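You operate a simulated robot arm through the tools that you are given. There is no shell and no other tool.

You run a simulated two-armed robot. Do the job below in one go: nothing can be reset, and whatever is moved stays where it is left.

Task
Pick up the small box marked "pins" from the taped area of the wooden table with one hand, pass it to the other hand and put it on the middle shelf of the black shelf unit. Set down upright: small box.

Only the result counts: the job must be done as asked and must still hold three seconds after the hand-in. Knocking over, shifting, dropping, spilling or breaking anything else fails it.

Robot
Two 7-joint arms with two-finger parallel grippers on one trunk, on a base that moves. Base frame: it is fixed to the floor where the robot stands at the start and does not move with it; the origin is under the middle of the robot, x ahead of it, y to its left, z up; the surface under the hand at the start is at about z = 0.91. Readings come in m, rad, newtons and seconds.
The left shoulder is at the start at [0.07, 0.131, 1.181], the right one opposite. With the tool pointing down near the work surface each hand reaches from about 0.2 to 0.66 m from the robot's upright axis, wherever it stands, measured 20 degrees to its own side. Places, roughly: middle shelf of the black shelf unit [0.8, -0.2, 0.5]. Payload 1.57 kg a hand.
The tool frame of a hand sits at the grasp point between the pads (the TCP): z along the fingers, y along the line on which they close. The tips reach 0.03 m beyond it. Largest opening 0.08 m; finger width 0.017, thickness 0.012; the body of the gripper, 0.04 by 0.082 m, starts 0.08 m behind the TCP.
Orientation is that of the tool frame in the base frame, as a unit quaternion [w, x, y, z]. With the fingers straight down and closing along the base's y, the tool's x points along the base's -x, its y along +y and its z along -z.

Tools
- The arms move only by the tool drive_tool. It takes "left_increments", "right_increments" or both (then of equal length, played together; a hand with none holds still); each is a list of rows, each an object (a shift or turn left out is 0, a gripper value left out holds the last) with "dp": the shift along the tool's x, y, z in m, a list of three; "dr": the turn, a rotation vector about the tool's x, y, z in rad, a list of three. In form: [{"dp": [tx, ty, tz], "dr": [ax, ay, az]}, ...]. A call has 1 to 20 rows; each row is the pose to reach, as a shift and turn from the pose commanded when the call began, along the tool's axes at that moment. "left_gripper" and "right_gripper" are, for a hand that has rows, the gripper command, from -1 (fully open) to 1 (shut), values between in proportion, set as the call begins (left out, the last holds). Each row takes 0.2 s and may step no farther than 0.05 m and 0.15 rad from the row before; otherwise, or with a gripper value out of range, the whole call is refused. A pose out of reach is approached as far as the arm can. The call stops where the force on the tool passes 40 N (or 10 N more than at its start, if that is more) or the arm is blocked; 0.2 s more then pass. The fingers move at their own pace (about 0.153 m/s each) and stop on an object; they squeeze with about 43 N. The grip force told is the motor's: it shows also when the fingers shut on nothing. Time passes only in rows, and 0.2 s behind the last, so rows that repeat a pose let the fingers close. It gives the time, the measured TCP pose, the force on the tool (base axes), the opening and the grip force at its end, in the units of the frame above (readings bear some noise), with the torque about the TCP (base axes, N m) and any sound that the robot's microphone picked up.
- Cameras (640 x 400 px; columns grow to the right, rows downward): "scene" is now at [0.1182, 0.0471, 1.3844]; the picture's right is [0.48, -0.88, -0.00], its down [-0.65, -0.35, -0.67] and it looks along [0.59, 0.32, -0.74] (base axes); focal length 214 px, centre (320, 200). "left" rides on the left gripper at [0.072, 0.007, -0.122] in its tool frame; the picture's right is [-0.09, 1.00, 0.00], its down [-0.84, -0.08, -0.54] and it looks along [-0.54, -0.05, 0.84] (tool axes); focal length 238 px, centre (320, 200). "right" rides on the right gripper at [0.072, -0.006, -0.122] in its tool frame; the picture's right is [0.09, 1.00, 0.00], its down [-0.84, 0.08, -0.54] and it looks along [-0.54, 0.05, 0.84] (tool axes); focal length 238 px, centre (320, 200). There is no depth. A picture from a camera that has moved, and an enlarged one, comes with that camera's place and axes in the base frame and with its lens. The place of the scene camera against the robot may be out by one fixed shift of up to 0.018 m in any direction.
- capture(camera): a new picture of that camera. It takes no simulated time.
- move_column(by): slides the trunk up (or, below 0, down) by that many m; the arms and the scene camera ride with it, the base frame stays. It gives what a move gives, with no picture.
- drive_base(legs): drives the robot by 1 to 6 legs, each [ahead, left, turn to the left] in m, m and rad, along the robot's own axes; the way and the turn of a leg run together, so that a leg with both is an arc; at most 1.5 m and 3.142 rad a leg. The arms and the cameras ride along, it lands a little off, and it stops where it bumps. It gives what a move gives.
- turn_head(pan, tilt): turns the head with the scene camera to pan (to the left, within 1.501 rad either way) and tilt (down, from -0.506 to 1.204), counted from straight ahead of the robot. It gives what a move gives.
- inspect(camera, box): a new picture of the part [left, top, right, bottom] of that camera's present view, enlarged. It takes no simulated time.
- sign_off(): hands the job in; it is judged then, once.

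Places have to be worked out from the pictures, the camera data and where the tool is seen. Open the grippers and draw the arms clear of the work before you hand the job in, unless the task says otherwise.

The tools are called after ">>>" as a command line: name --argument value ..., lists and objects as JSON in quotes. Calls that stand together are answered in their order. drive_tool: Moves the arms, as the interface text tells. Its arguments: {"type":"object","properties":{"left_increments":{"type":"array","items":{"type":"object","properties":{"dp":{"type":"array","items":{"type":"number"}},"dr":{"type":"array","items":{"type":"number"}}}}},"left_gripper":{"type":"number"},"right_increments":{"type":"array","items":{"type":"object","properties":{"dp":{"type":"array","items":{"type":"number"}},"dr":{"type":"array","items":{"type":"number"}}}}},"right_gripper":{"type":"number"}},"required":[]} The other tools are called the same way: move_column (by) moves the trunk up or down; drive_base (legs) drives the base; turn_head (pan, tilt) turns the head that bears the scene camera; capture (camera) takes a picture; inspect (camera, box) takes an enlarged picture of a part of a camera's view; sign_off () hands the job in.

At the start:

```text
t: 0.0
left_position: [0.348, 0.412, 1.1973]
left_ee_rot: [0.0, 0.0, 1.0, 0.001]
left_force: [-0.1, 0.4, 0.1]
left_torque: [-0.04, 0.01, 0.01]
left_width: 0.0796
left_grasp_force: 0.1
right_position: [0.4519, 0.0461, 1.1522]
right_ee_rot: [-0.001, 0.0, 1.0, 0.001]
right_force: [0.0, 0.4, -0.6]
right_torque: [-0.02, 0.01, -0.01]
right_width: 0.0798
right_grasp_force: 0.0
trunk travel left (down, up): [-0.75, 0.19]
robot x, y, heading: [-0.0023, -0.0006, -0.001]
head pan, tilt (commanded): [0.501, 0.833]
```

scene: 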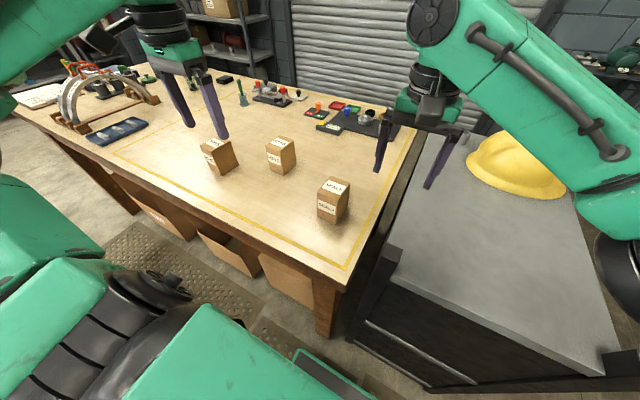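
right: 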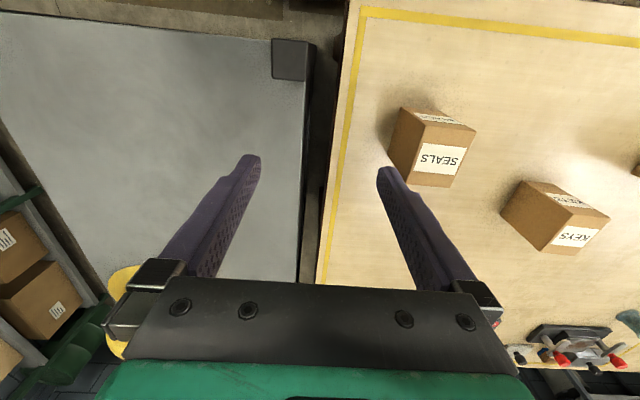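
left: 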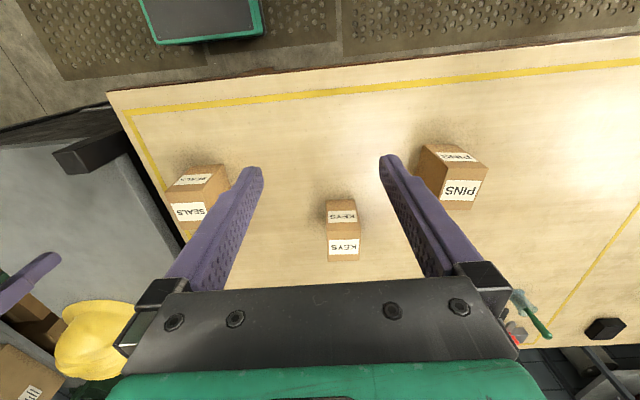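

I'll start by looking more closely at the boxes and at the black shelf unit to fix where things are.

>>> inspect --camera "left" --box '[380, 110, 540, 230]'

>>> inspect --camera "scene" --box '[120, 80, 400, 280]'

>>> turn_head --pan -0.3 --tilt 0.9

```text
3.33 times, centred on (460, 170) of left
camera zoom: at [0.2769, 0.418, 1.3205], right [0.09, 1.0, 0.0], down [0.84, -0.08, 0.54], along [0.54, -0.05, -0.84], focal length 794 px, centre (-147, 300)
```

zoom: 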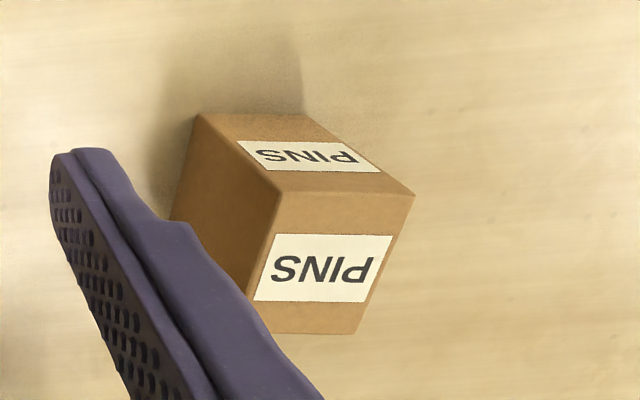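

```text
2.00 times, centred on (260, 180) of scene
camera zoom: at [0.1182, 0.0471, 1.3844], right [0.48, -0.88, 0.0], down [-0.65, -0.35, -0.67], along [0.59, 0.32, -0.74], focal length 429 px, centre (440, 240)
```

zoom: 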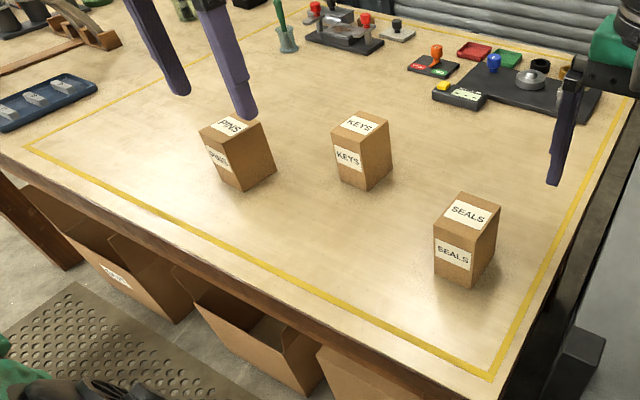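

```text
t: 1.1
left_position: [0.3493, 0.4132, 1.195]
left_ee_rot: [0.0, 0.0, 1.0, 0.0]
left_force: [0.7, 0.9, 0.3]
left_torque: [-0.01, 0.0, 0.01]
left_width: 0.0798
left_grasp_force: 0.0
right_position: [0.4504, 0.0492, 1.1489]
right_ee_rot: [0.0, 0.0, 1.0, 0.0]
right_force: [0.1, 0.2, 0.2]
right_torque: [0.02, -0.01, 0.0]
right_width: 0.08
right_grasp_force: 0.0
trunk travel left (down, up): [-0.75, 0.19]
robot x, y, heading: [-0.0013, 0.0017, 0.005]
head pan, tilt (commanded): [-0.3, 0.901]
```

The left-hand view puts the pins box at about (0.48, 0.615), roughly 0.058 x 0.075 x 0.098 m and turned about -5°. The head has now turned right, so I capture the shelf unit.

>>> capture --camera "scene"

```text
taken
camera scene: at [0.1209, -0.013, 1.379], right [-0.29, -0.96, 0.0], down [-0.75, 0.23, -0.62], along [0.59, -0.18, -0.78], focal length 214 px, centre (320, 200)
```

scene: 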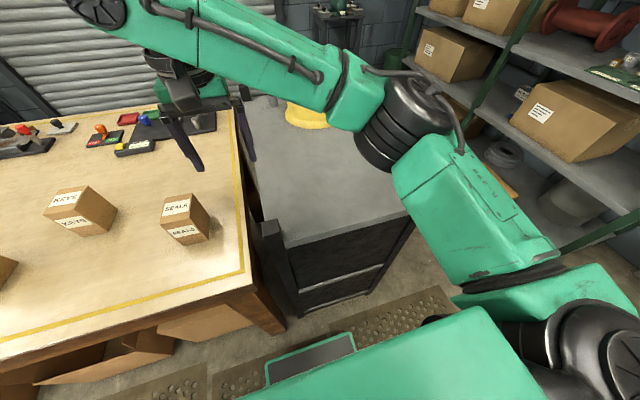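

The shelf unit's front faces the robot, at about x = 0.42 and y from -0.43 to 0. The pins box is out of reach from here, so I check the left side before sliding the base that way.

>>> turn_head --pan 1.2 --tilt 0.7

>>> capture --camera "scene"

```text
t: 2.7
left_position: [0.3489, 0.4118, 1.1946]
left_ee_rot: [0.001, 0.0, 1.0, -0.001]
left_force: [-0.5, 0.1, 0.5]
left_torque: [0.02, -0.01, -0.05]
left_width: 0.08
left_grasp_force: 0.0
right_position: [0.4519, 0.0475, 1.1488]
right_ee_rot: [0.0, 0.0, 1.0, 0.0]
right_force: [0.4, -0.4, -0.4]
right_torque: [-0.02, 0.03, -0.03]
right_width: 0.0798
right_grasp_force: 0.0
trunk travel left (down, up): [-0.75, 0.19]
robot x, y, heading: [0.0019, 0.0009, -0.002]
head pan, tilt (commanded): [1.201, 0.7]
```

```text
taken
camera scene: at [0.0796, 0.0885, 1.3954], right [0.93, -0.36, 0.0], down [-0.23, -0.6, -0.77], along [0.28, 0.71, -0.64], focal length 214 px, centre (320, 200)
```

scene: 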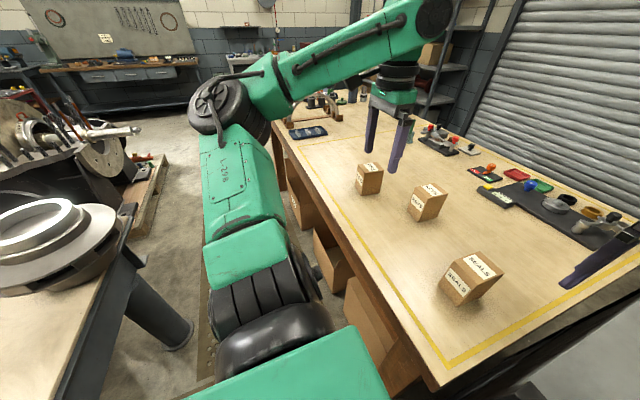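

There is a bench behind and to the left, with its edge near x ≈ -0.3 to -0.4. I look steeply down to the left and to the right to judge the robot's clearance before moving.

>>> turn_head --pan 1.5 --tilt 1.0

>>> capture --camera "scene"

>>> turn_head --pan -1.5 --tilt 0.7

>>> capture --camera "scene"

```text
t: 3.5
left_position: [0.3487, 0.4137, 1.1947]
left_ee_rot: [0.0, 0.0, 1.0, 0.0]
left_force: [0.3, -0.3, 0.7]
left_torque: [0.0, -0.01, 0.01]
left_width: 0.0799
left_grasp_force: 0.1
right_position: [0.4522, 0.0488, 1.1482]
right_ee_rot: [0.001, 0.001, 1.0, 0.001]
right_force: [0.1, -0.7, -0.1]
right_torque: [0.01, 0.03, 0.03]
right_width: 0.08
right_grasp_force: 0.0
trunk travel left (down, up): [-0.75, 0.19]
robot x, y, heading: [0.0016, -0.0011, 0.001]
head pan, tilt (commanded): [1.499, 1.0]
```

```text
taken
camera scene: at [0.0538, 0.0789, 1.372], right [1.0, -0.07, 0.0], down [-0.06, -0.84, -0.54], along [0.04, 0.54, -0.84], focal length 214 px, centre (320, 200)
```

scene: 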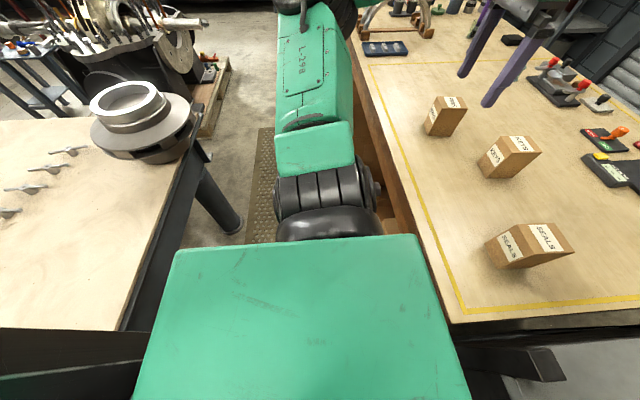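

```text
t: 6.1
left_position: [0.3493, 0.4134, 1.1951]
left_ee_rot: [0.0, 0.0, 1.0, 0.0]
left_force: [-0.6, -0.3, 0.3]
left_torque: [-0.01, 0.01, 0.0]
left_width: 0.08
left_grasp_force: 0.1
right_position: [0.4518, 0.0497, 1.1483]
right_ee_rot: [0.0, 0.0, 1.0, 0.0]
right_force: [0.1, -0.2, -0.3]
right_torque: [-0.01, 0.02, -0.03]
right_width: 0.0802
right_grasp_force: 0.0
trunk travel left (down, up): [-0.75, 0.19]
robot x, y, heading: [0.0013, -0.002, -0.002]
head pan, tilt (commanded): [-1.499, 0.7]
```

```text
taken
camera scene: at [0.0549, -0.0754, 1.395], right [-1.0, -0.07, 0.0], down [-0.05, 0.64, -0.76], along [0.05, -0.76, -0.65], focal length 214 px, centre (320, 200)
```

scene: 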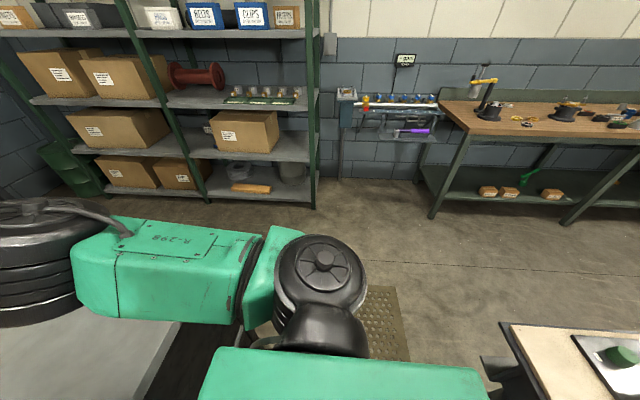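

The aisle between the bench edge (x ≈ -0.44) and the table edge (x ≈ 0.30) runs parallel to y, and the floor to the left is clear. I slide the base 0.36 m left to bring the pins box within the left hand's reach.

>>> drive_base --legs '[[0, 0.36, 0]]'

>>> turn_head --pan 0.4 --tilt 0.8

>>> capture --camera "scene"

>>> capture --camera "left"

```text
t: 8.5
left_position: [0.3443, 0.7832, 1.1929]
left_ee_rot: [-0.002, -0.002, 1.0, -0.002]
left_force: [0.9, -0.3, 0.2]
left_torque: [-0.01, 0.01, 0.02]
left_width: 0.08
left_grasp_force: 0.0
right_position: [0.451, 0.4187, 1.1484]
right_ee_rot: [-0.001, -0.003, 1.0, -0.003]
right_force: [-0.1, 0.8, 0.1]
right_torque: [-0.03, -0.01, 0.0]
right_width: 0.08
right_grasp_force: 0.0
trunk travel left (down, up): [-0.75, 0.19]
robot x, y, heading: [-0.0006, 0.3655, 0.007]
head pan, tilt (commanded): [-1.499, 0.7]
```

```text
t: 10.3
left_position: [0.3439, 0.7672, 1.1962]
left_ee_rot: [-0.001, -0.003, 1.0, 0.006]
left_force: [0.1, 0.0, 0.2]
left_torque: [0.03, 0.01, 0.0]
left_width: 0.08
left_grasp_force: 0.1
right_position: [0.451, 0.4035, 1.1483]
right_ee_rot: [0.0, -0.003, 1.0, 0.005]
right_force: [-0.4, 1.5, -0.2]
right_torque: [-0.01, -0.02, -0.01]
right_width: 0.08
right_grasp_force: 0.1
trunk travel left (down, up): [-0.75, 0.19]
robot x, y, heading: [0.0003, 0.3619, 0.006]
head pan, tilt (commanded): [0.4, 0.799]
```

```text
taken
camera scene: at [0.1212, 0.4271, 1.3846], right [0.39, -0.92, 0.01], down [-0.66, -0.29, -0.69], along [0.64, 0.26, -0.72], focal length 214 px, centre (320, 200)
```

scene: 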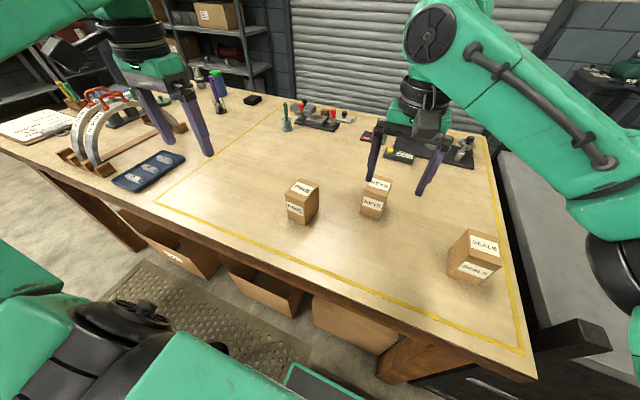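

```text
taken
camera left: at [0.2719, 0.7711, 1.3185], right [0.09, 1.0, 0.01], down [0.84, -0.08, 0.54], along [0.54, -0.04, -0.84], focal length 238 px, centre (320, 200)
```

left: 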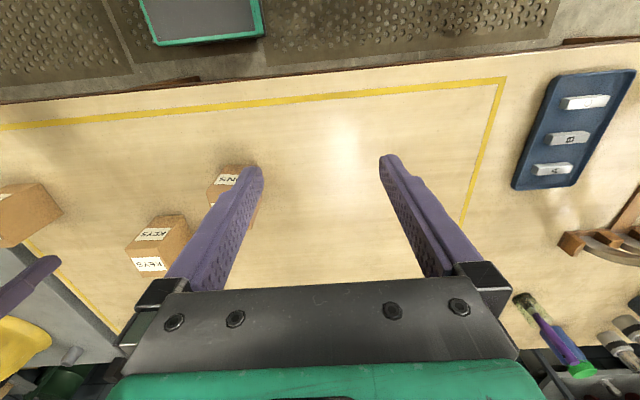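

The base moved well. I bring the left hand over the pins box, still high, and shift the right hand away to the right to leave room.

>>> drive_tool --left_increments '[{"dp": [-0.02, -0.03, 0.01]}, {"dp": [-0.042, -0.06, 0.018]}, {"dp": [-0.064, -0.09, 0.027]}, {"dp": [-0.085, -0.122, 0.036]}, {"dp": [-0.106, -0.152, 0.046]}, {"dp": [-0.106, -0.152, 0.046]}]' --right_increments '[{"dp": [0, -0.03, 0]}, {"dp": [0, -0.06, 0]}, {"dp": [0, -0.09, 0]}, {"dp": [0, -0.12, 0]}, {"dp": [0, -0.12, 0]}, {"dp": [0, -0.12, 0]}]' --left_gripper -1 --right_gripper -1

>>> capture --camera "left"

>>> capture --camera "scene"

```text
t: 11.7
left_position: [0.4479, 0.6148, 1.1477]
left_ee_rot: [0.0, -0.003, 1.0, 0.005]
left_force: [-0.4, -0.6, 0.5]
left_torque: [0.0, -0.01, 0.0]
left_width: 0.0798
left_grasp_force: 0.1
right_position: [0.4529, 0.2854, 1.145]
right_ee_rot: [0.001, -0.003, 1.0, 0.004]
right_force: [0.3, -0.2, 0.2]
right_torque: [-0.03, -0.01, 0.0]
right_width: 0.08
right_grasp_force: 0.0
trunk travel left (down, up): [-0.75, 0.19]
robot x, y, heading: [0.0006, 0.3615, 0.009]
head pan, tilt (commanded): [0.4, 0.799]
```

```text
taken
camera left: at [0.3771, 0.6194, 1.2703], right [0.09, 1.0, 0.01], down [0.84, -0.08, 0.54], along [0.54, -0.04, -0.84], focal length 238 px, centre (320, 200)
```

left: 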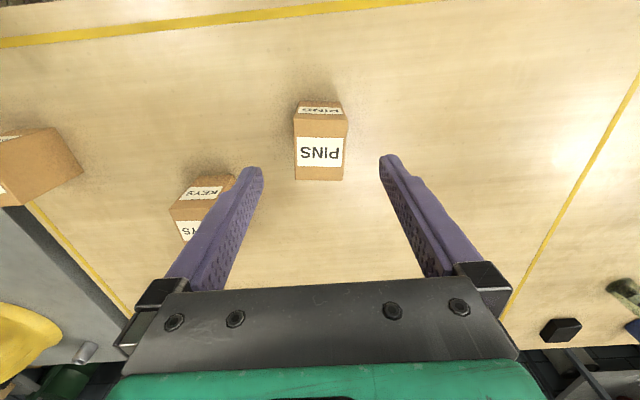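

```text
taken
camera scene: at [0.1204, 0.4283, 1.3846], right [0.4, -0.92, 0.01], down [-0.66, -0.29, -0.69], along [0.64, 0.26, -0.72], focal length 214 px, centre (320, 200)
```

scene: 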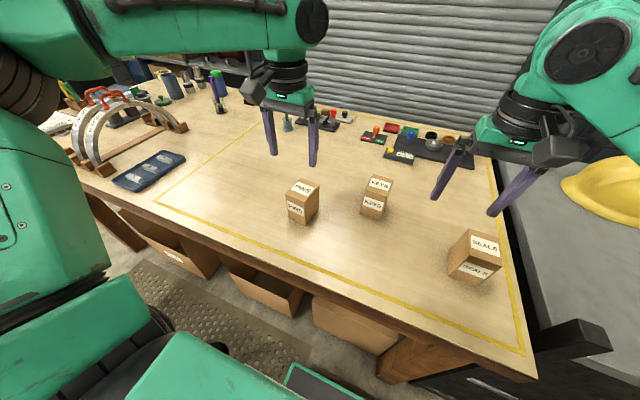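

>>> inspect --camera "left" --box '[272, 90, 368, 190]'

```text
4.00 times, centred on (320, 140) of left
camera zoom: at [0.3771, 0.6194, 1.2703], right [0.09, 1.0, 0.01], down [0.84, -0.08, 0.54], along [0.54, -0.04, -0.84], focal length 953 px, centre (320, 440)
```

zoom: 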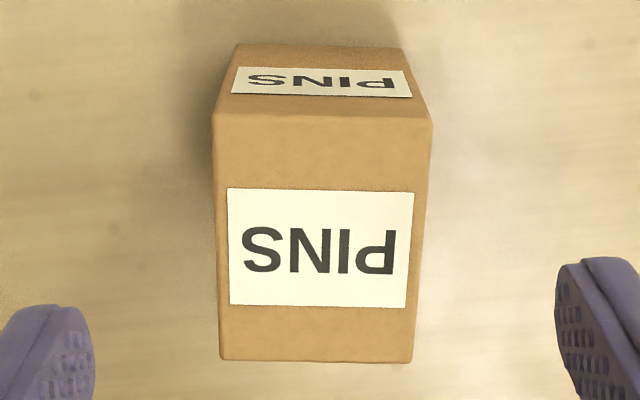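

The new close view puts the box centre at (0.479, 0.613), top at z ≈ 1.008, and yaw ≈ -0.113 rad. I turn the hand to match and come down to just above the box, aiming slightly to the far side of centre so the near-lower part stays free for the right hand.

>>> drive_tool --left_increments '[{"dp": [-0.022, -0.0026, 0.0], "dr": [0.005, 0, 0.06]}, {"dp": [-0.0434, -0.0046, 0.0], "dr": [0.01, 0, 0.118]}, {"dp": [-0.0434, -0.0046, 0.03], "dr": [0.01, 0, 0.118]}, {"dp": [-0.0434, -0.0046, 0.06], "dr": [0.01, 0, 0.118]}, {"dp": [-0.0434, -0.0046, 0.085], "dr": [0.01, 0, 0.118]}, {"dp": [-0.0434, -0.0046, 0.085], "dr": [0.01, 0, 0.118]}]' --left_gripper -1

>>> capture --camera "left"

>>> inspect --camera "scene" --box '[230, 100, 390, 240]'

```text
t: 13.1
left_position: [0.4943, 0.6126, 1.0654]
left_ee_rot: [-0.001, 0.055, 0.998, 0.002]
left_force: [0.5, -0.2, 0.6]
left_torque: [0.03, 0.06, -0.01]
left_width: 0.0798
left_grasp_force: 0.2
right_position: [0.4543, 0.2847, 1.1445]
right_ee_rot: [0.001, -0.003, 1.0, 0.004]
right_force: [0.4, 0.0, -1.0]
right_torque: [0.0, 0.0, 0.0]
right_width: 0.0798
right_grasp_force: 0.1
trunk travel left (down, up): [-0.75, 0.19]
robot x, y, heading: [-0.0019, 0.3606, 0.008]
head pan, tilt (commanded): [0.4, 0.799]
```

```text
taken
camera left: at [0.4235, 0.6273, 1.187], right [0.2, 0.98, 0.0], down [0.82, -0.17, 0.54], along [0.53, -0.11, -0.84], focal length 238 px, centre (320, 200)
```

left: 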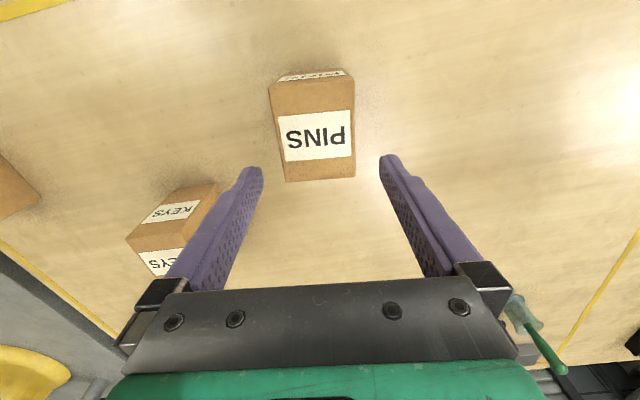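

```text
2.86 times, centred on (310, 170) of scene
camera zoom: at [0.1206, 0.4266, 1.3847], right [0.4, -0.92, 0.01], down [-0.66, -0.29, -0.69], along [0.64, 0.27, -0.72], focal length 613 px, centre (349, 286)
```

zoom: 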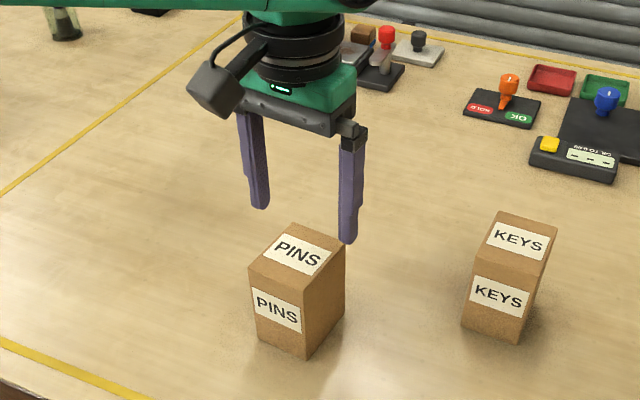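

The box corners re-measured from here give the same centre (0.480, 0.613), well inside the finger gap. I lower to the grasp height, z ≈ 0.988.

>>> drive_tool --left_increments '[{"dp": [0, -0.0005, 0.026]}, {"dp": [0, -0.001, 0.052]}, {"dp": [0, -0.0015, 0.077]}, {"dp": [0, -0.0015, 0.077]}]' --left_gripper -1

>>> capture --camera "left"

>>> inspect --camera "scene" --box '[230, 100, 390, 240]'

```text
t: 14.1
left_position: [0.4903, 0.6092, 0.9874]
left_ee_rot: [-0.001, 0.055, 0.998, 0.001]
left_force: [-0.2, 0.2, -0.8]
left_torque: [-0.02, 0.0, -0.02]
left_width: 0.08
left_grasp_force: 0.1
right_position: [0.4536, 0.2849, 1.145]
right_ee_rot: [0.001, -0.003, 1.0, 0.005]
right_force: [0.5, -0.1, -0.1]
right_torque: [0.02, -0.02, 0.04]
right_width: 0.08
right_grasp_force: 0.0
trunk travel left (down, up): [-0.75, 0.19]
robot x, y, heading: [-0.0, 0.3634, 0.006]
head pan, tilt (commanded): [0.4, 0.799]
```

```text
taken
camera left: at [0.4207, 0.6237, 1.1095], right [0.2, 0.98, 0.0], down [0.82, -0.17, 0.54], along [0.53, -0.11, -0.84], focal length 238 px, centre (320, 200)
```

left: 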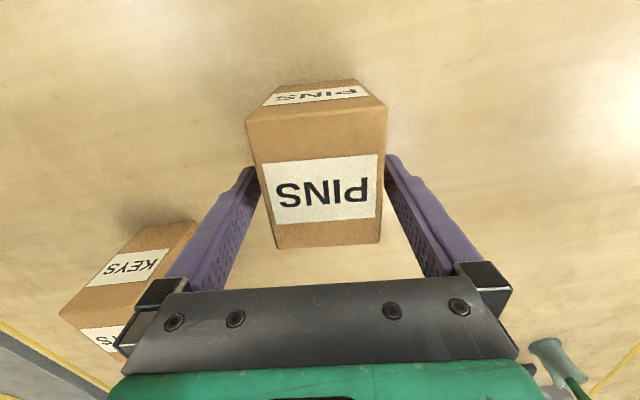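

```text
2.86 times, centred on (310, 170) of scene
camera zoom: at [0.1211, 0.4266, 1.3846], right [0.4, -0.92, 0.01], down [-0.66, -0.29, -0.69], along [0.64, 0.27, -0.72], focal length 613 px, centre (349, 286)
```

zoom: 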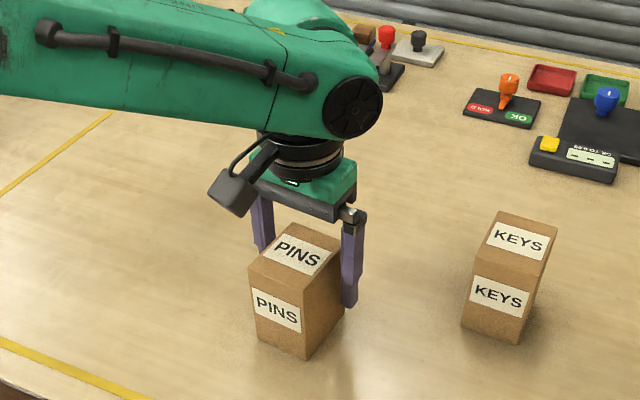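

The fingers straddle the box with room on both sides. I close the left gripper and let it settle.

>>> drive_tool --left_increments '[{"dp": [0, 0, 0]}, {"dp": [0, 0, 0]}, {"dp": [0, 0, 0]}, {"dp": [0, 0, 0]}]' --left_gripper 1

>>> capture --camera "left"

```text
t: 15.1
left_position: [0.4914, 0.6097, 0.9871]
left_ee_rot: [-0.001, 0.056, 0.998, 0.002]
left_force: [-0.6, -1.4, 0.4]
left_torque: [-0.1, -0.04, -0.06]
left_width: 0.0597
left_grasp_force: 43.3
right_position: [0.4542, 0.284, 1.1443]
right_ee_rot: [0.0, -0.002, 1.0, 0.005]
right_force: [0.2, -0.2, -0.5]
right_torque: [0.0, 0.01, 0.01]
right_width: 0.0798
right_grasp_force: 0.1
trunk travel left (down, up): [-0.75, 0.19]
robot x, y, heading: [-0.0034, 0.3629, 0.003]
head pan, tilt (commanded): [0.4, 0.799]
```

```text
taken
camera left: at [0.4209, 0.6238, 1.1097], right [0.2, 0.98, 0.0], down [0.82, -0.17, 0.54], along [0.53, -0.11, -0.84], focal length 238 px, centre (320, 200)
```

left: 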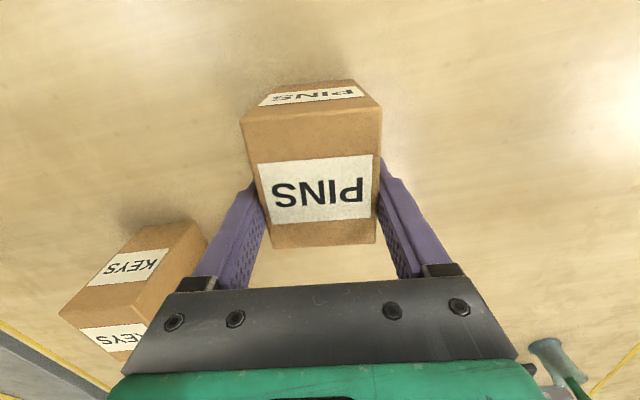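

The grip holds at 0.0597 m with 43 N. I lift straight up.

>>> drive_tool --left_increments '[{"dp": [0, 0, -0.01]}, {"dp": [0, 0, -0.03]}, {"dp": [0, 0, -0.06]}, {"dp": [0, 0, -0.1]}, {"dp": [0, 0, -0.14]}, {"dp": [0, 0, -0.18]}, {"dp": [0, 0, -0.2]}, {"dp": [0, 0, -0.2]}]'

>>> capture --camera "left"

>>> capture --camera "scene"

```text
t: 16.9
left_position: [0.4943, 0.6133, 1.1863]
left_ee_rot: [-0.002, 0.056, 0.998, 0.002]
left_force: [0.3, -0.2, -2.5]
left_torque: [0.03, -0.04, 0.0]
left_width: 0.0597
left_grasp_force: 43.1
right_position: [0.453, 0.2837, 1.1437]
right_ee_rot: [0.0, -0.002, 1.0, 0.005]
right_force: [0.4, -0.2, 0.0]
right_torque: [0.03, -0.01, -0.02]
right_width: 0.08
right_grasp_force: 0.0
trunk travel left (down, up): [-0.75, 0.19]
robot x, y, heading: [-0.0005, 0.3641, 0.006]
head pan, tilt (commanded): [0.4, 0.799]
```

```text
taken
camera left: at [0.4243, 0.6273, 1.3086], right [0.2, 0.98, 0.0], down [0.82, -0.17, 0.54], along [0.53, -0.11, -0.84], focal length 238 px, centre (320, 200)
```

left: 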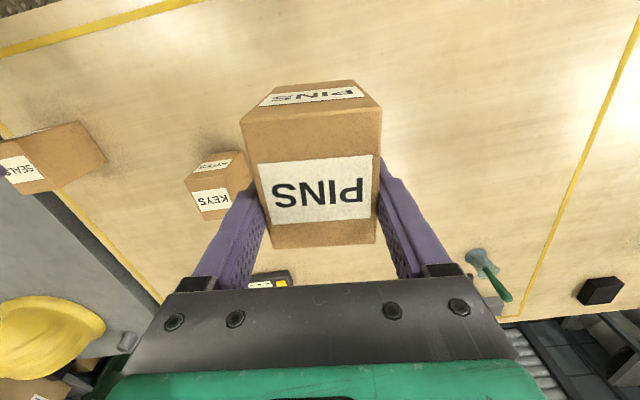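

```text
taken
camera scene: at [0.1219, 0.4271, 1.3845], right [0.4, -0.92, 0.01], down [-0.66, -0.29, -0.69], along [0.64, 0.27, -0.72], focal length 214 px, centre (320, 200)
```

scene: 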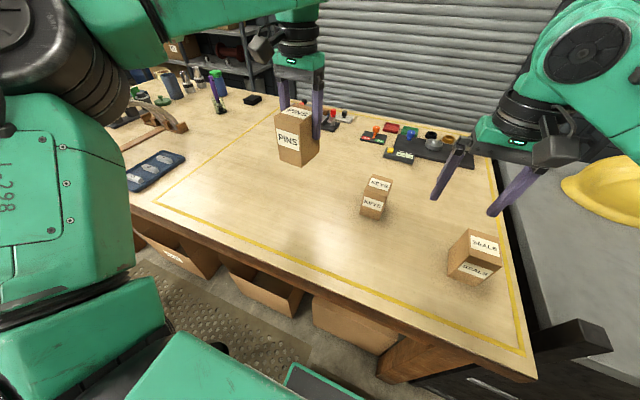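

The box is held (about 2.5 N of load) and hangs clear. I slide right past the shelf front to the open floor, so I can see the shelf and have room for the handover.

>>> drive_base --legs '[[0, -0.56, 0]]'

>>> turn_head --pan 0.0 --tilt 0.9

>>> capture --camera "scene"

>>> capture --camera "right"

>>> capture --camera "left"

```text
t: 20.1
left_position: [0.4999, 0.0624, 1.1848]
left_ee_rot: [-0.002, 0.052, 0.999, 0.0]
left_force: [0.0, -0.4, -3.2]
left_torque: [-0.02, -0.02, 0.0]
left_width: 0.0597
left_grasp_force: 42.4
right_position: [0.4603, -0.2657, 1.1432]
right_ee_rot: [0.001, -0.007, 1.0, 0.004]
right_force: [-0.2, 0.6, -0.3]
right_torque: [0.0, -0.02, 0.01]
right_width: 0.0802
right_grasp_force: 0.1
trunk travel left (down, up): [-0.75, 0.19]
robot x, y, heading: [0.0033, -0.1885, 0.015]
head pan, tilt (commanded): [0.4, 0.799]
```

```text
t: 21.0
left_position: [0.4993, 0.0597, 1.1844]
left_ee_rot: [-0.002, 0.051, 0.999, 0.0]
left_force: [-0.3, 0.2, -2.4]
left_torque: [0.03, 0.0, -0.01]
left_width: 0.0597
left_grasp_force: 42.5
right_position: [0.4615, -0.2682, 1.1405]
right_ee_rot: [0.0, -0.007, 1.0, 0.006]
right_force: [0.7, -0.2, 0.2]
right_torque: [-0.01, -0.01, -0.01]
right_width: 0.0799
right_grasp_force: 0.0
trunk travel left (down, up): [-0.75, 0.19]
robot x, y, heading: [0.0024, -0.1901, 0.012]
head pan, tilt (commanded): [0.0, 0.901]
```

```text
taken
camera scene: at [0.1296, -0.1783, 1.3794], right [0.02, -1.0, 0.0], down [-0.78, -0.01, -0.62], along [0.62, 0.01, -0.78], focal length 214 px, centre (320, 200)
```

scene: 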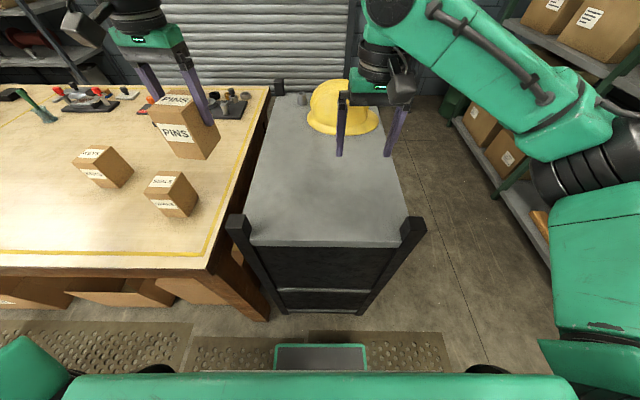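

```text
taken
camera right: at [0.3895, -0.2781, 1.2613], right [-0.11, 0.99, 0.01], down [0.84, 0.08, 0.54], along [0.54, 0.07, -0.84], focal length 238 px, centre (320, 200)
```

right: 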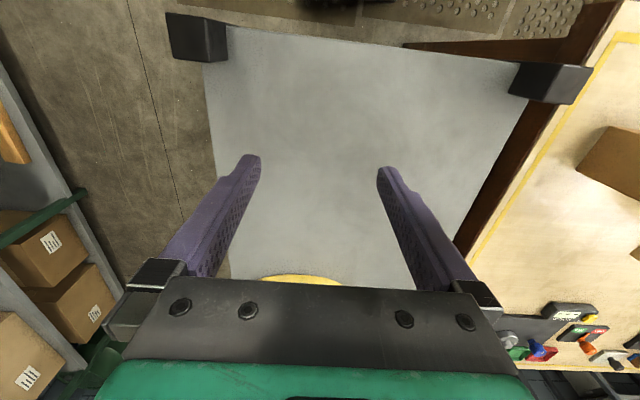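

```text
taken
camera left: at [0.4291, 0.0735, 1.3051], right [0.19, 0.98, 0.0], down [0.83, -0.17, 0.54], along [0.53, -0.1, -0.84], focal length 238 px, centre (320, 200)
```

left: 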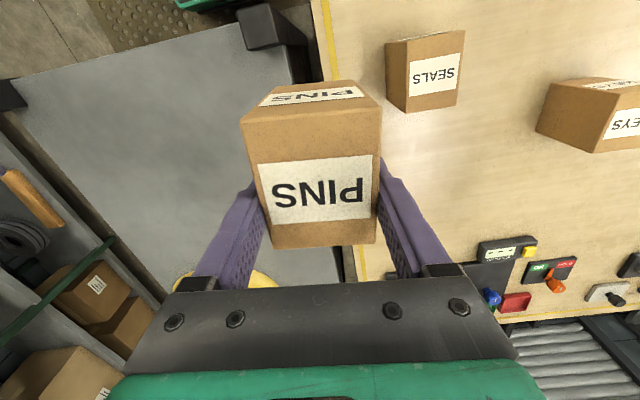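

From here the top of the unit ends at about x ≈ 0.39 with posts at both front corners, and the middle shelf edge shows as a light line below it. I move to the open floor at the right and back off, so I can lower the trunk and look into the shelf.

>>> drive_base --legs '[[0, -0.64, 0], [-0.4, 0, 0]]'

>>> turn_head --pan 0.6 --tilt 0.5

>>> capture --camera "scene"

```text
t: 26.6
left_position: [0.1249, -0.5804, 1.1827]
left_ee_rot: [-0.002, 0.058, 0.998, 0.003]
left_force: [0.3, -0.2, -2.2]
left_torque: [-0.01, 0.01, 0.0]
left_width: 0.0595
left_grasp_force: 42.9
right_position: [0.0817, -0.908, 1.14]
right_ee_rot: [0.0, 0.0, 1.0, 0.006]
right_force: [0.0, 0.1, 0.4]
right_torque: [-0.01, 0.0, -0.01]
right_width: 0.08
right_grasp_force: 0.0
trunk travel left (down, up): [-0.75, 0.19]
robot x, y, heading: [-0.3746, -0.8241, -0.002]
head pan, tilt (commanded): [0.0, 0.901]
```

```text
t: 27.6
left_position: [0.1239, -0.5624, 1.1779]
left_ee_rot: [0.0, 0.058, 0.998, -0.005]
left_force: [0.7, 0.9, -2.3]
left_torque: [0.0, -0.03, -0.01]
left_width: 0.0596
left_grasp_force: 43.1
right_position: [0.0794, -0.8923, 1.1406]
right_ee_rot: [0.002, 0.001, 1.0, -0.002]
right_force: [0.3, 0.3, 0.2]
right_torque: [0.01, -0.03, 0.0]
right_width: 0.0799
right_grasp_force: 0.1
trunk travel left (down, up): [-0.75, 0.19]
robot x, y, heading: [-0.3724, -0.822, 0.001]
head pan, tilt (commanded): [0.6, 0.499]
```

```text
taken
camera scene: at [-0.2496, -0.7809, 1.4113], right [0.56, -0.83, -0.01], down [-0.4, -0.26, -0.88], along [0.72, 0.5, -0.47], focal length 214 px, centre (320, 200)
```

scene: 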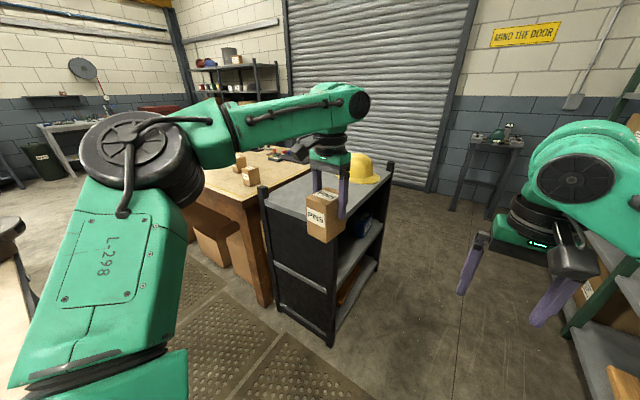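

This view shows the unit's near end is a closed panel, and its long side facing -y is open, with a blue item on the middle shelf. I zoom in on it.

>>> inspect --camera "scene" --box '[240, 140, 420, 350]'

>>> capture --camera "left"

```text
1.90 times, centred on (330, 245) of scene
camera zoom: at [-0.2496, -0.7809, 1.4113], right [0.56, -0.83, -0.01], down [-0.4, -0.26, -0.88], along [0.72, 0.5, -0.47], focal length 408 px, centre (301, 114)
```

zoom: 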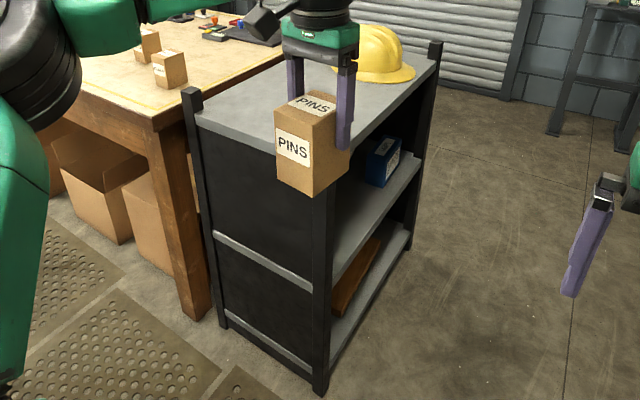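

```text
taken
camera left: at [0.0535, -0.5465, 1.3005], right [0.21, 0.98, -0.01], down [0.82, -0.17, 0.54], along [0.53, -0.12, -0.84], focal length 238 px, centre (320, 200)
```

left: 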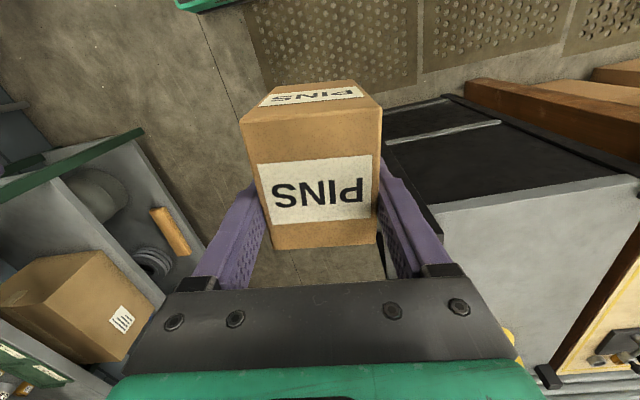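

The open side faces -y: middle shelf top at z ≈ 0.5, spanning x ≈ 0.4–1.1, with the blue box near x ≈ 0.93, so I'll aim for x ≈ 0.65. I drive forward, turn left to face the open side, back off and slide along in front of it.

>>> drive_base --legs '[[0.5, -0.1, 0], [0, 0, 1.571]]'

>>> turn_head --pan -0.5 --tilt 0.6

>>> capture --camera "scene"

```text
t: 34.4
left_position: [-0.1557, -0.4387, 1.177]
left_ee_rot: [0.004, -0.678, 0.735, -0.005]
left_force: [0.1, -0.3, -3.2]
left_torque: [0.02, -0.02, -0.01]
left_width: 0.0596
left_grasp_force: 43.6
right_position: [0.1739, -0.4678, 1.1399]
right_ee_rot: [-0.001, 0.721, -0.693, 0.0]
right_force: [0.3, -0.1, 0.9]
right_torque: [0.01, 0.0, 0.01]
right_width: 0.0798
right_grasp_force: 0.1
trunk travel left (down, up): [-0.75, 0.19]
robot x, y, heading: [0.122, -0.9202, 1.61]
head pan, tilt (commanded): [0.6, 0.499]
```

```text
t: 35.8
left_position: [-0.1588, -0.4241, 1.1673]
left_ee_rot: [0.002, -0.679, 0.734, -0.011]
left_force: [1.0, 0.5, -3.3]
left_torque: [0.03, 0.03, 0.03]
left_width: 0.0596
left_grasp_force: 43.1
right_position: [0.1745, -0.4538, 1.1303]
right_ee_rot: [0.002, 0.72, -0.694, 0.007]
right_force: [0.5, 0.4, 0.6]
right_torque: [-0.02, -0.03, 0.02]
right_width: 0.0799
right_grasp_force: 0.0
trunk travel left (down, up): [-0.75, 0.19]
robot x, y, heading: [0.1239, -0.9218, 1.612]
head pan, tilt (commanded): [-0.499, 0.6]
```

```text
taken
camera scene: at [0.1601, -0.8019, 1.4034], right [0.9, -0.44, -0.01], down [-0.25, -0.49, -0.83], along [0.37, 0.75, -0.55], focal length 214 px, centre (320, 200)
```

scene: 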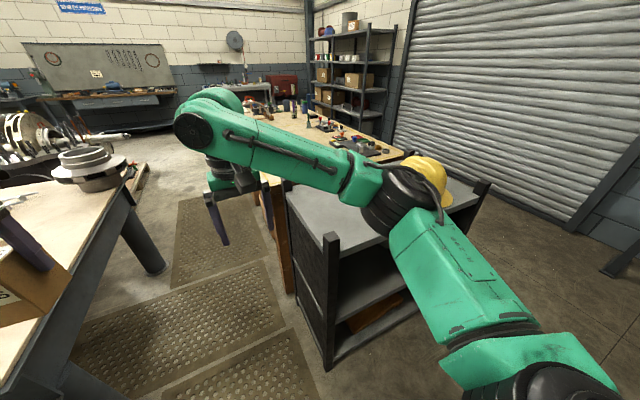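

The heading overshot slightly (1.612 rad). I back off while correcting it, then slide right (world +x) to stand in front of the free part of the middle shelf.

>>> drive_base --legs '[[-0.15, 0, -0.04], [0, -0.5, 0]]'

>>> turn_head --pan 0.0 --tilt 0.8

>>> capture --camera "scene"

>>> capture --camera "right"

```text
t: 39.7
left_position: [0.3841, -0.5555, 1.1663]
left_ee_rot: [-0.001, -0.66, 0.751, -0.01]
left_force: [0.5, -0.1, -3.4]
left_torque: [0.03, -0.01, 0.02]
left_width: 0.0597
left_grasp_force: 43.5
right_position: [0.7128, -0.6034, 1.1302]
right_ee_rot: [-0.001, -0.703, 0.711, -0.007]
right_force: [0.5, 0.4, -0.9]
right_torque: [-0.03, -0.01, 0.03]
right_width: 0.08
right_grasp_force: 0.1
trunk travel left (down, up): [-0.75, 0.19]
robot x, y, heading: [0.6407, -1.0676, 1.56]
head pan, tilt (commanded): [-0.499, 0.6]
```

```text
t: 40.6
left_position: [0.3856, -0.5548, 1.1671]
left_ee_rot: [-0.002, -0.66, 0.751, -0.01]
left_force: [-0.2, 0.3, -3.3]
left_torque: [0.07, -0.03, 0.04]
left_width: 0.0594
left_grasp_force: 43.1
right_position: [0.715, -0.6034, 1.1306]
right_ee_rot: [-0.003, -0.703, 0.712, -0.006]
right_force: [-0.4, -0.7, 0.3]
right_torque: [0.01, -0.02, 0.01]
right_width: 0.08
right_grasp_force: 0.0
trunk travel left (down, up): [-0.75, 0.19]
robot x, y, heading: [0.64, -1.0733, 1.564]
head pan, tilt (commanded): [0.0, 0.799]
```

```text
taken
camera scene: at [0.6409, -0.9274, 1.3823], right [1.0, -0.01, 0.0], down [-0.01, -0.72, -0.7], along [0.01, 0.7, -0.72], focal length 214 px, centre (320, 200)
```

scene: 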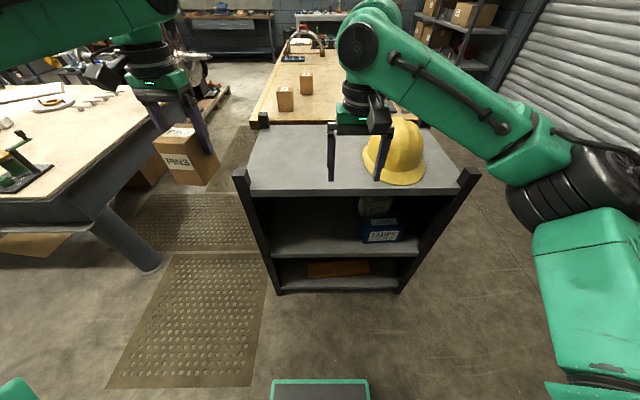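

```text
taken
camera right: at [0.72, -0.6729, 1.2518], right [-1.0, -0.08, 0.0], down [-0.07, 0.85, 0.53], along [-0.04, 0.53, -0.85], focal length 238 px, centre (320, 200)
```

right: 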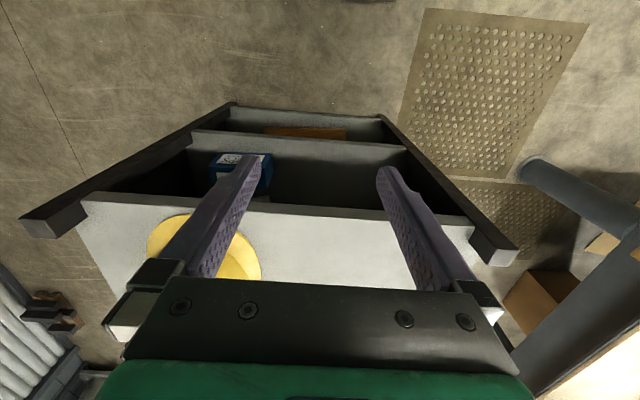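

I'm facing the open shelf: its front is at y ≈ -0.40, the middle shelf at z ≈ 0.5, the underside of the top at ≈ 0.86, and the space x ≈ 0.47–0.84 is free. For the handover I pitch the right hand up to about 30° below horizontal at the robot's midline, gripper open, so the left hand can lower the box between its fingers.

>>> drive_tool --right_increments '[{"dp": [-0.0075, 0.0094, 0.012], "dr": [0, -0.131, 0]}, {"dp": [-0.015, 0.0188, 0.0245], "dr": [0, -0.262, 0]}, {"dp": [-0.0225, 0.028, 0.0368], "dr": [0, -0.393, 0]}, {"dp": [-0.03, 0.0375, 0.049], "dr": [0, -0.524, 0]}, {"dp": [-0.0375, 0.047, 0.0612], "dr": [0, -0.655, 0]}, {"dp": [-0.045, 0.056, 0.0735], "dr": [0, -0.786, 0]}, {"dp": [-0.0525, 0.0656, 0.0858], "dr": [0, -0.917, 0]}, {"dp": [-0.06, 0.075, 0.098], "dr": [0, -1.047, 0]}, {"dp": [-0.06, 0.075, 0.098], "dr": [0, -1.047, 0]}, {"dp": [-0.06, 0.075, 0.098], "dr": [0, -1.047, 0]}]' --right_gripper -1

>>> capture --camera "scene"

>>> capture --camera "right"

```text
t: 42.9
left_position: [0.3849, -0.5562, 1.1669]
left_ee_rot: [-0.001, -0.66, 0.751, -0.011]
left_force: [-0.4, -0.5, -4.2]
left_torque: [0.02, -0.02, 0.01]
left_width: 0.0596
left_grasp_force: 42.4
right_position: [0.6408, -0.543, 1.0303]
right_ee_rot: [0.353, -0.613, 0.617, 0.345]
right_force: [0.0, -0.3, -0.9]
right_torque: [0.0, 0.04, 0.01]
right_width: 0.08
right_grasp_force: 0.0
trunk travel left (down, up): [-0.75, 0.19]
robot x, y, heading: [0.6425, -1.0728, 1.556]
head pan, tilt (commanded): [0.0, 0.799]
```

```text
taken
camera scene: at [0.6408, -0.9274, 1.3823], right [1.0, -0.01, 0.0], down [-0.01, -0.72, -0.7], along [0.01, 0.7, -0.72], focal length 214 px, centre (320, 200)
```

scene: 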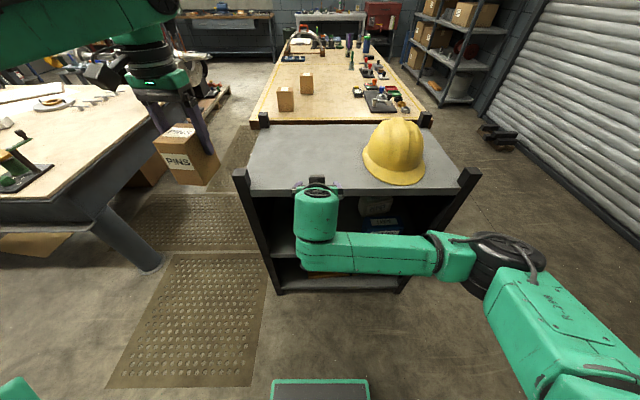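

```text
taken
camera right: at [0.6465, -0.6854, 1.0302], right [-1.0, -0.04, -0.08], down [-0.08, -0.04, 1.0], along [-0.04, 1.0, 0.03], focal length 238 px, centre (320, 200)
```

right: 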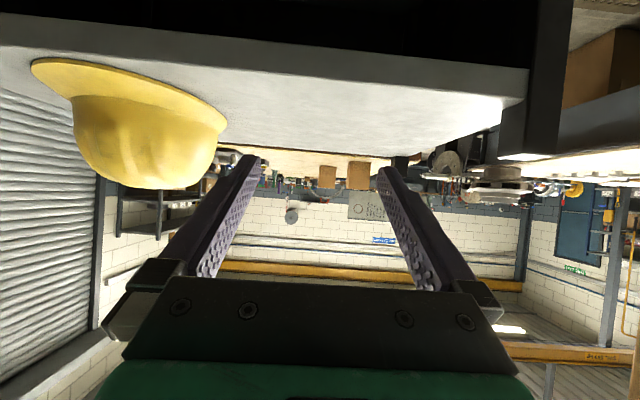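

The right arm reached the pose: fingers 31° below horizontal, TCP (0.641, -0.543, 1.030). I now bring the left hand with the box over it, raised to z = 1.21, squared up with the right gripper and made vertical.

>>> drive_tool --left_increments '[{"dp": [0, 0, -0.0412], "dr": [-0.004, -0.005, -0.04]}, {"dp": [-0.011, -0.0355, -0.0412], "dr": [-0.008, -0.01, -0.08]}, {"dp": [-0.022, -0.071, -0.0412], "dr": [-0.0124, -0.0162, -0.118]}, {"dp": [-0.033, -0.1065, -0.0412], "dr": [-0.0124, -0.0162, -0.118]}, {"dp": [-0.044, -0.142, -0.0412], "dr": [-0.0124, -0.0162, -0.118]}, {"dp": [-0.055, -0.1775, -0.0412], "dr": [-0.0124, -0.0162, -0.118]}, {"dp": [-0.066, -0.213, -0.0412], "dr": [-0.0124, -0.0162, -0.118]}, {"dp": [-0.077, -0.2485, -0.0412], "dr": [-0.0124, -0.0162, -0.118]}, {"dp": [-0.077, -0.2485, -0.0412], "dr": [-0.0124, -0.0162, -0.118]}, {"dp": [-0.077, -0.2485, -0.0412], "dr": [-0.0124, -0.0162, -0.118]}]'

>>> capture --camera "scene"

>>> capture --camera "right"

>>> capture --camera "left"

```text
t: 45.0
left_position: [0.5261, -0.6161, 1.1974]
left_ee_rot: [-0.001, -0.703, 0.711, 0.0]
left_force: [0.2, -0.9, -3.2]
left_torque: [0.07, 0.0, -0.01]
left_width: 0.0599
left_grasp_force: 42.6
left hand out of reach, approached as far as the arm can: row 3, 4, 5, 6, 7, 8, 9, 10
right_position: [0.6416, -0.5438, 1.0313]
right_ee_rot: [0.352, -0.612, 0.617, 0.346]
right_force: [0.5, -0.1, 0.2]
right_torque: [0.0, -0.01, 0.02]
right_width: 0.0801
right_grasp_force: 0.1
trunk travel left (down, up): [-0.75, 0.19]
robot x, y, heading: [0.6433, -1.0716, 1.559]
head pan, tilt (commanded): [0.0, 0.799]
```

```text
taken
camera scene: at [0.6414, -0.9281, 1.3823], right [1.0, -0.01, 0.0], down [-0.01, -0.72, -0.7], along [0.01, 0.7, -0.72], focal length 214 px, centre (320, 200)
```

scene: 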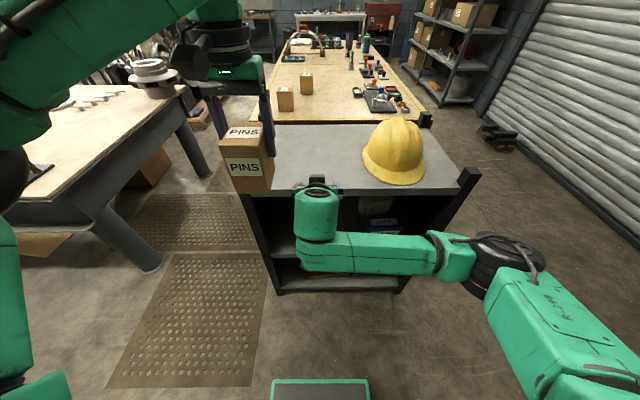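

```text
taken
camera right: at [0.6471, -0.6858, 1.0306], right [-1.0, -0.04, -0.08], down [-0.08, -0.04, 1.0], along [-0.04, 1.0, 0.03], focal length 238 px, centre (320, 200)
```

right: 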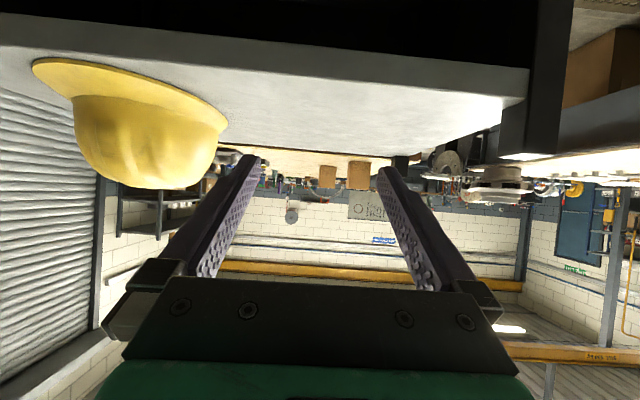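

```text
taken
camera left: at [0.5193, -0.6873, 1.32], right [-0.99, 0.1, 0.0], down [0.09, 0.84, 0.54], along [0.06, 0.54, -0.84], focal length 238 px, centre (320, 200)
```

left: 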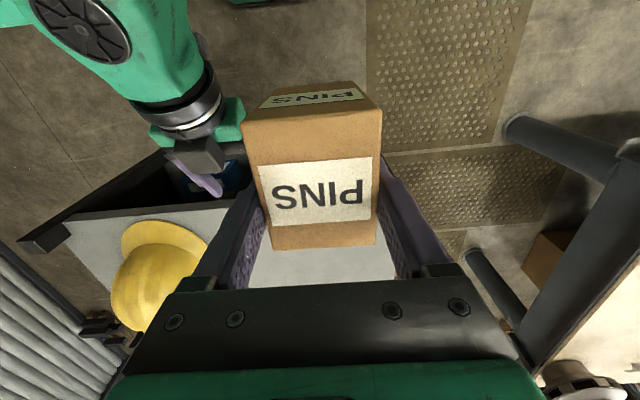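

The left arm can't reach that far forward at this height (it stopped at 0.456 m ahead, 0.117 m left), so I'll do the handover lower, where it reaches farther. I back the base off a little for clearance to the unit, then lower the right hand by 0.158 m.

>>> drive_base --legs '[[-0.06, 0, 0]]'

>>> drive_tool --right_increments '[{"dp": [0.027, 0.0, 0.016]}, {"dp": [0.054, 0.0, 0.032]}, {"dp": [0.081, 0.0005, 0.048]}, {"dp": [0.108, 0.001, 0.065]}, {"dp": [0.1357, 0.001, 0.081]}, {"dp": [0.1357, 0.001, 0.081]}, {"dp": [0.1357, 0.001, 0.081]}]' --right_gripper -1

>>> capture --camera "scene"

```text
t: 46.0
left_position: [0.5263, -0.6688, 1.1965]
left_ee_rot: [-0.002, -0.704, 0.71, -0.003]
left_force: [0.1, 0.7, -3.0]
left_torque: [-0.01, -0.03, 0.04]
left_width: 0.0598
left_grasp_force: 42.9
right_position: [0.6415, -0.5991, 1.0288]
right_ee_rot: [0.351, -0.613, 0.619, 0.343]
right_force: [1.0, -0.6, -0.5]
right_torque: [0.02, 0.01, -0.01]
right_width: 0.0799
right_grasp_force: 0.1
trunk travel left (down, up): [-0.75, 0.19]
robot x, y, heading: [0.6437, -1.1292, 1.565]
head pan, tilt (commanded): [0.0, 0.799]
```

```text
t: 47.6
left_position: [0.5248, -0.6726, 1.198]
left_ee_rot: [-0.001, -0.703, 0.711, -0.001]
left_force: [0.5, -0.4, -2.6]
left_torque: [0.02, -0.02, 0.02]
left_width: 0.0598
left_grasp_force: 43.0
right_position: [0.64, -0.6023, 0.8758]
right_ee_rot: [0.352, -0.612, 0.618, 0.345]
right_force: [-0.6, -0.3, -0.9]
right_torque: [0.06, 0.0, 0.02]
right_width: 0.0799
right_grasp_force: 0.1
trunk travel left (down, up): [-0.75, 0.19]
robot x, y, heading: [0.6429, -1.1292, 1.561]
head pan, tilt (commanded): [0.0, 0.799]
```

```text
taken
camera scene: at [0.6403, -0.9865, 1.3822], right [1.0, -0.01, 0.0], down [-0.01, -0.72, -0.7], along [0.01, 0.7, -0.72], focal length 214 px, centre (320, 200)
```

scene: 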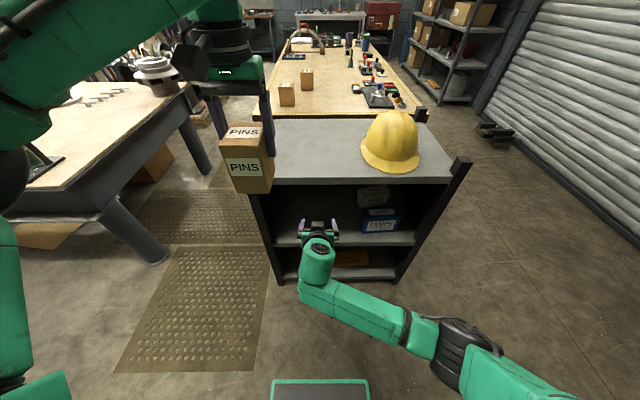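

The right hand is now at (0.640, -0.602, 0.876). I lower the left hand by 0.05 m first and see how it moves from the out-of-reach pose; the box is still well above the right hand.

>>> drive_tool --left_increments '[{"dp": [0, 0, 0.025]}, {"dp": [0, 0, 0.05]}, {"dp": [0, 0, 0.05]}, {"dp": [0, 0, 0.05]}]'

```text
t: 48.6
left_position: [0.5262, -0.675, 1.1471]
left_ee_rot: [0.0, -0.703, 0.711, 0.0]
left_force: [0.2, 1.0, -2.7]
left_torque: [0.02, 0.01, -0.02]
left_width: 0.0597
left_grasp_force: 42.9
right_position: [0.6407, -0.6019, 0.8752]
right_ee_rot: [0.353, -0.611, 0.618, 0.345]
right_force: [-0.6, -0.4, -0.3]
right_torque: [-0.02, -0.01, -0.02]
right_width: 0.0801
right_grasp_force: 0.0
trunk travel left (down, up): [-0.75, 0.19]
robot x, y, heading: [0.6427, -1.1307, 1.558]
head pan, tilt (commanded): [0.0, 0.799]
```

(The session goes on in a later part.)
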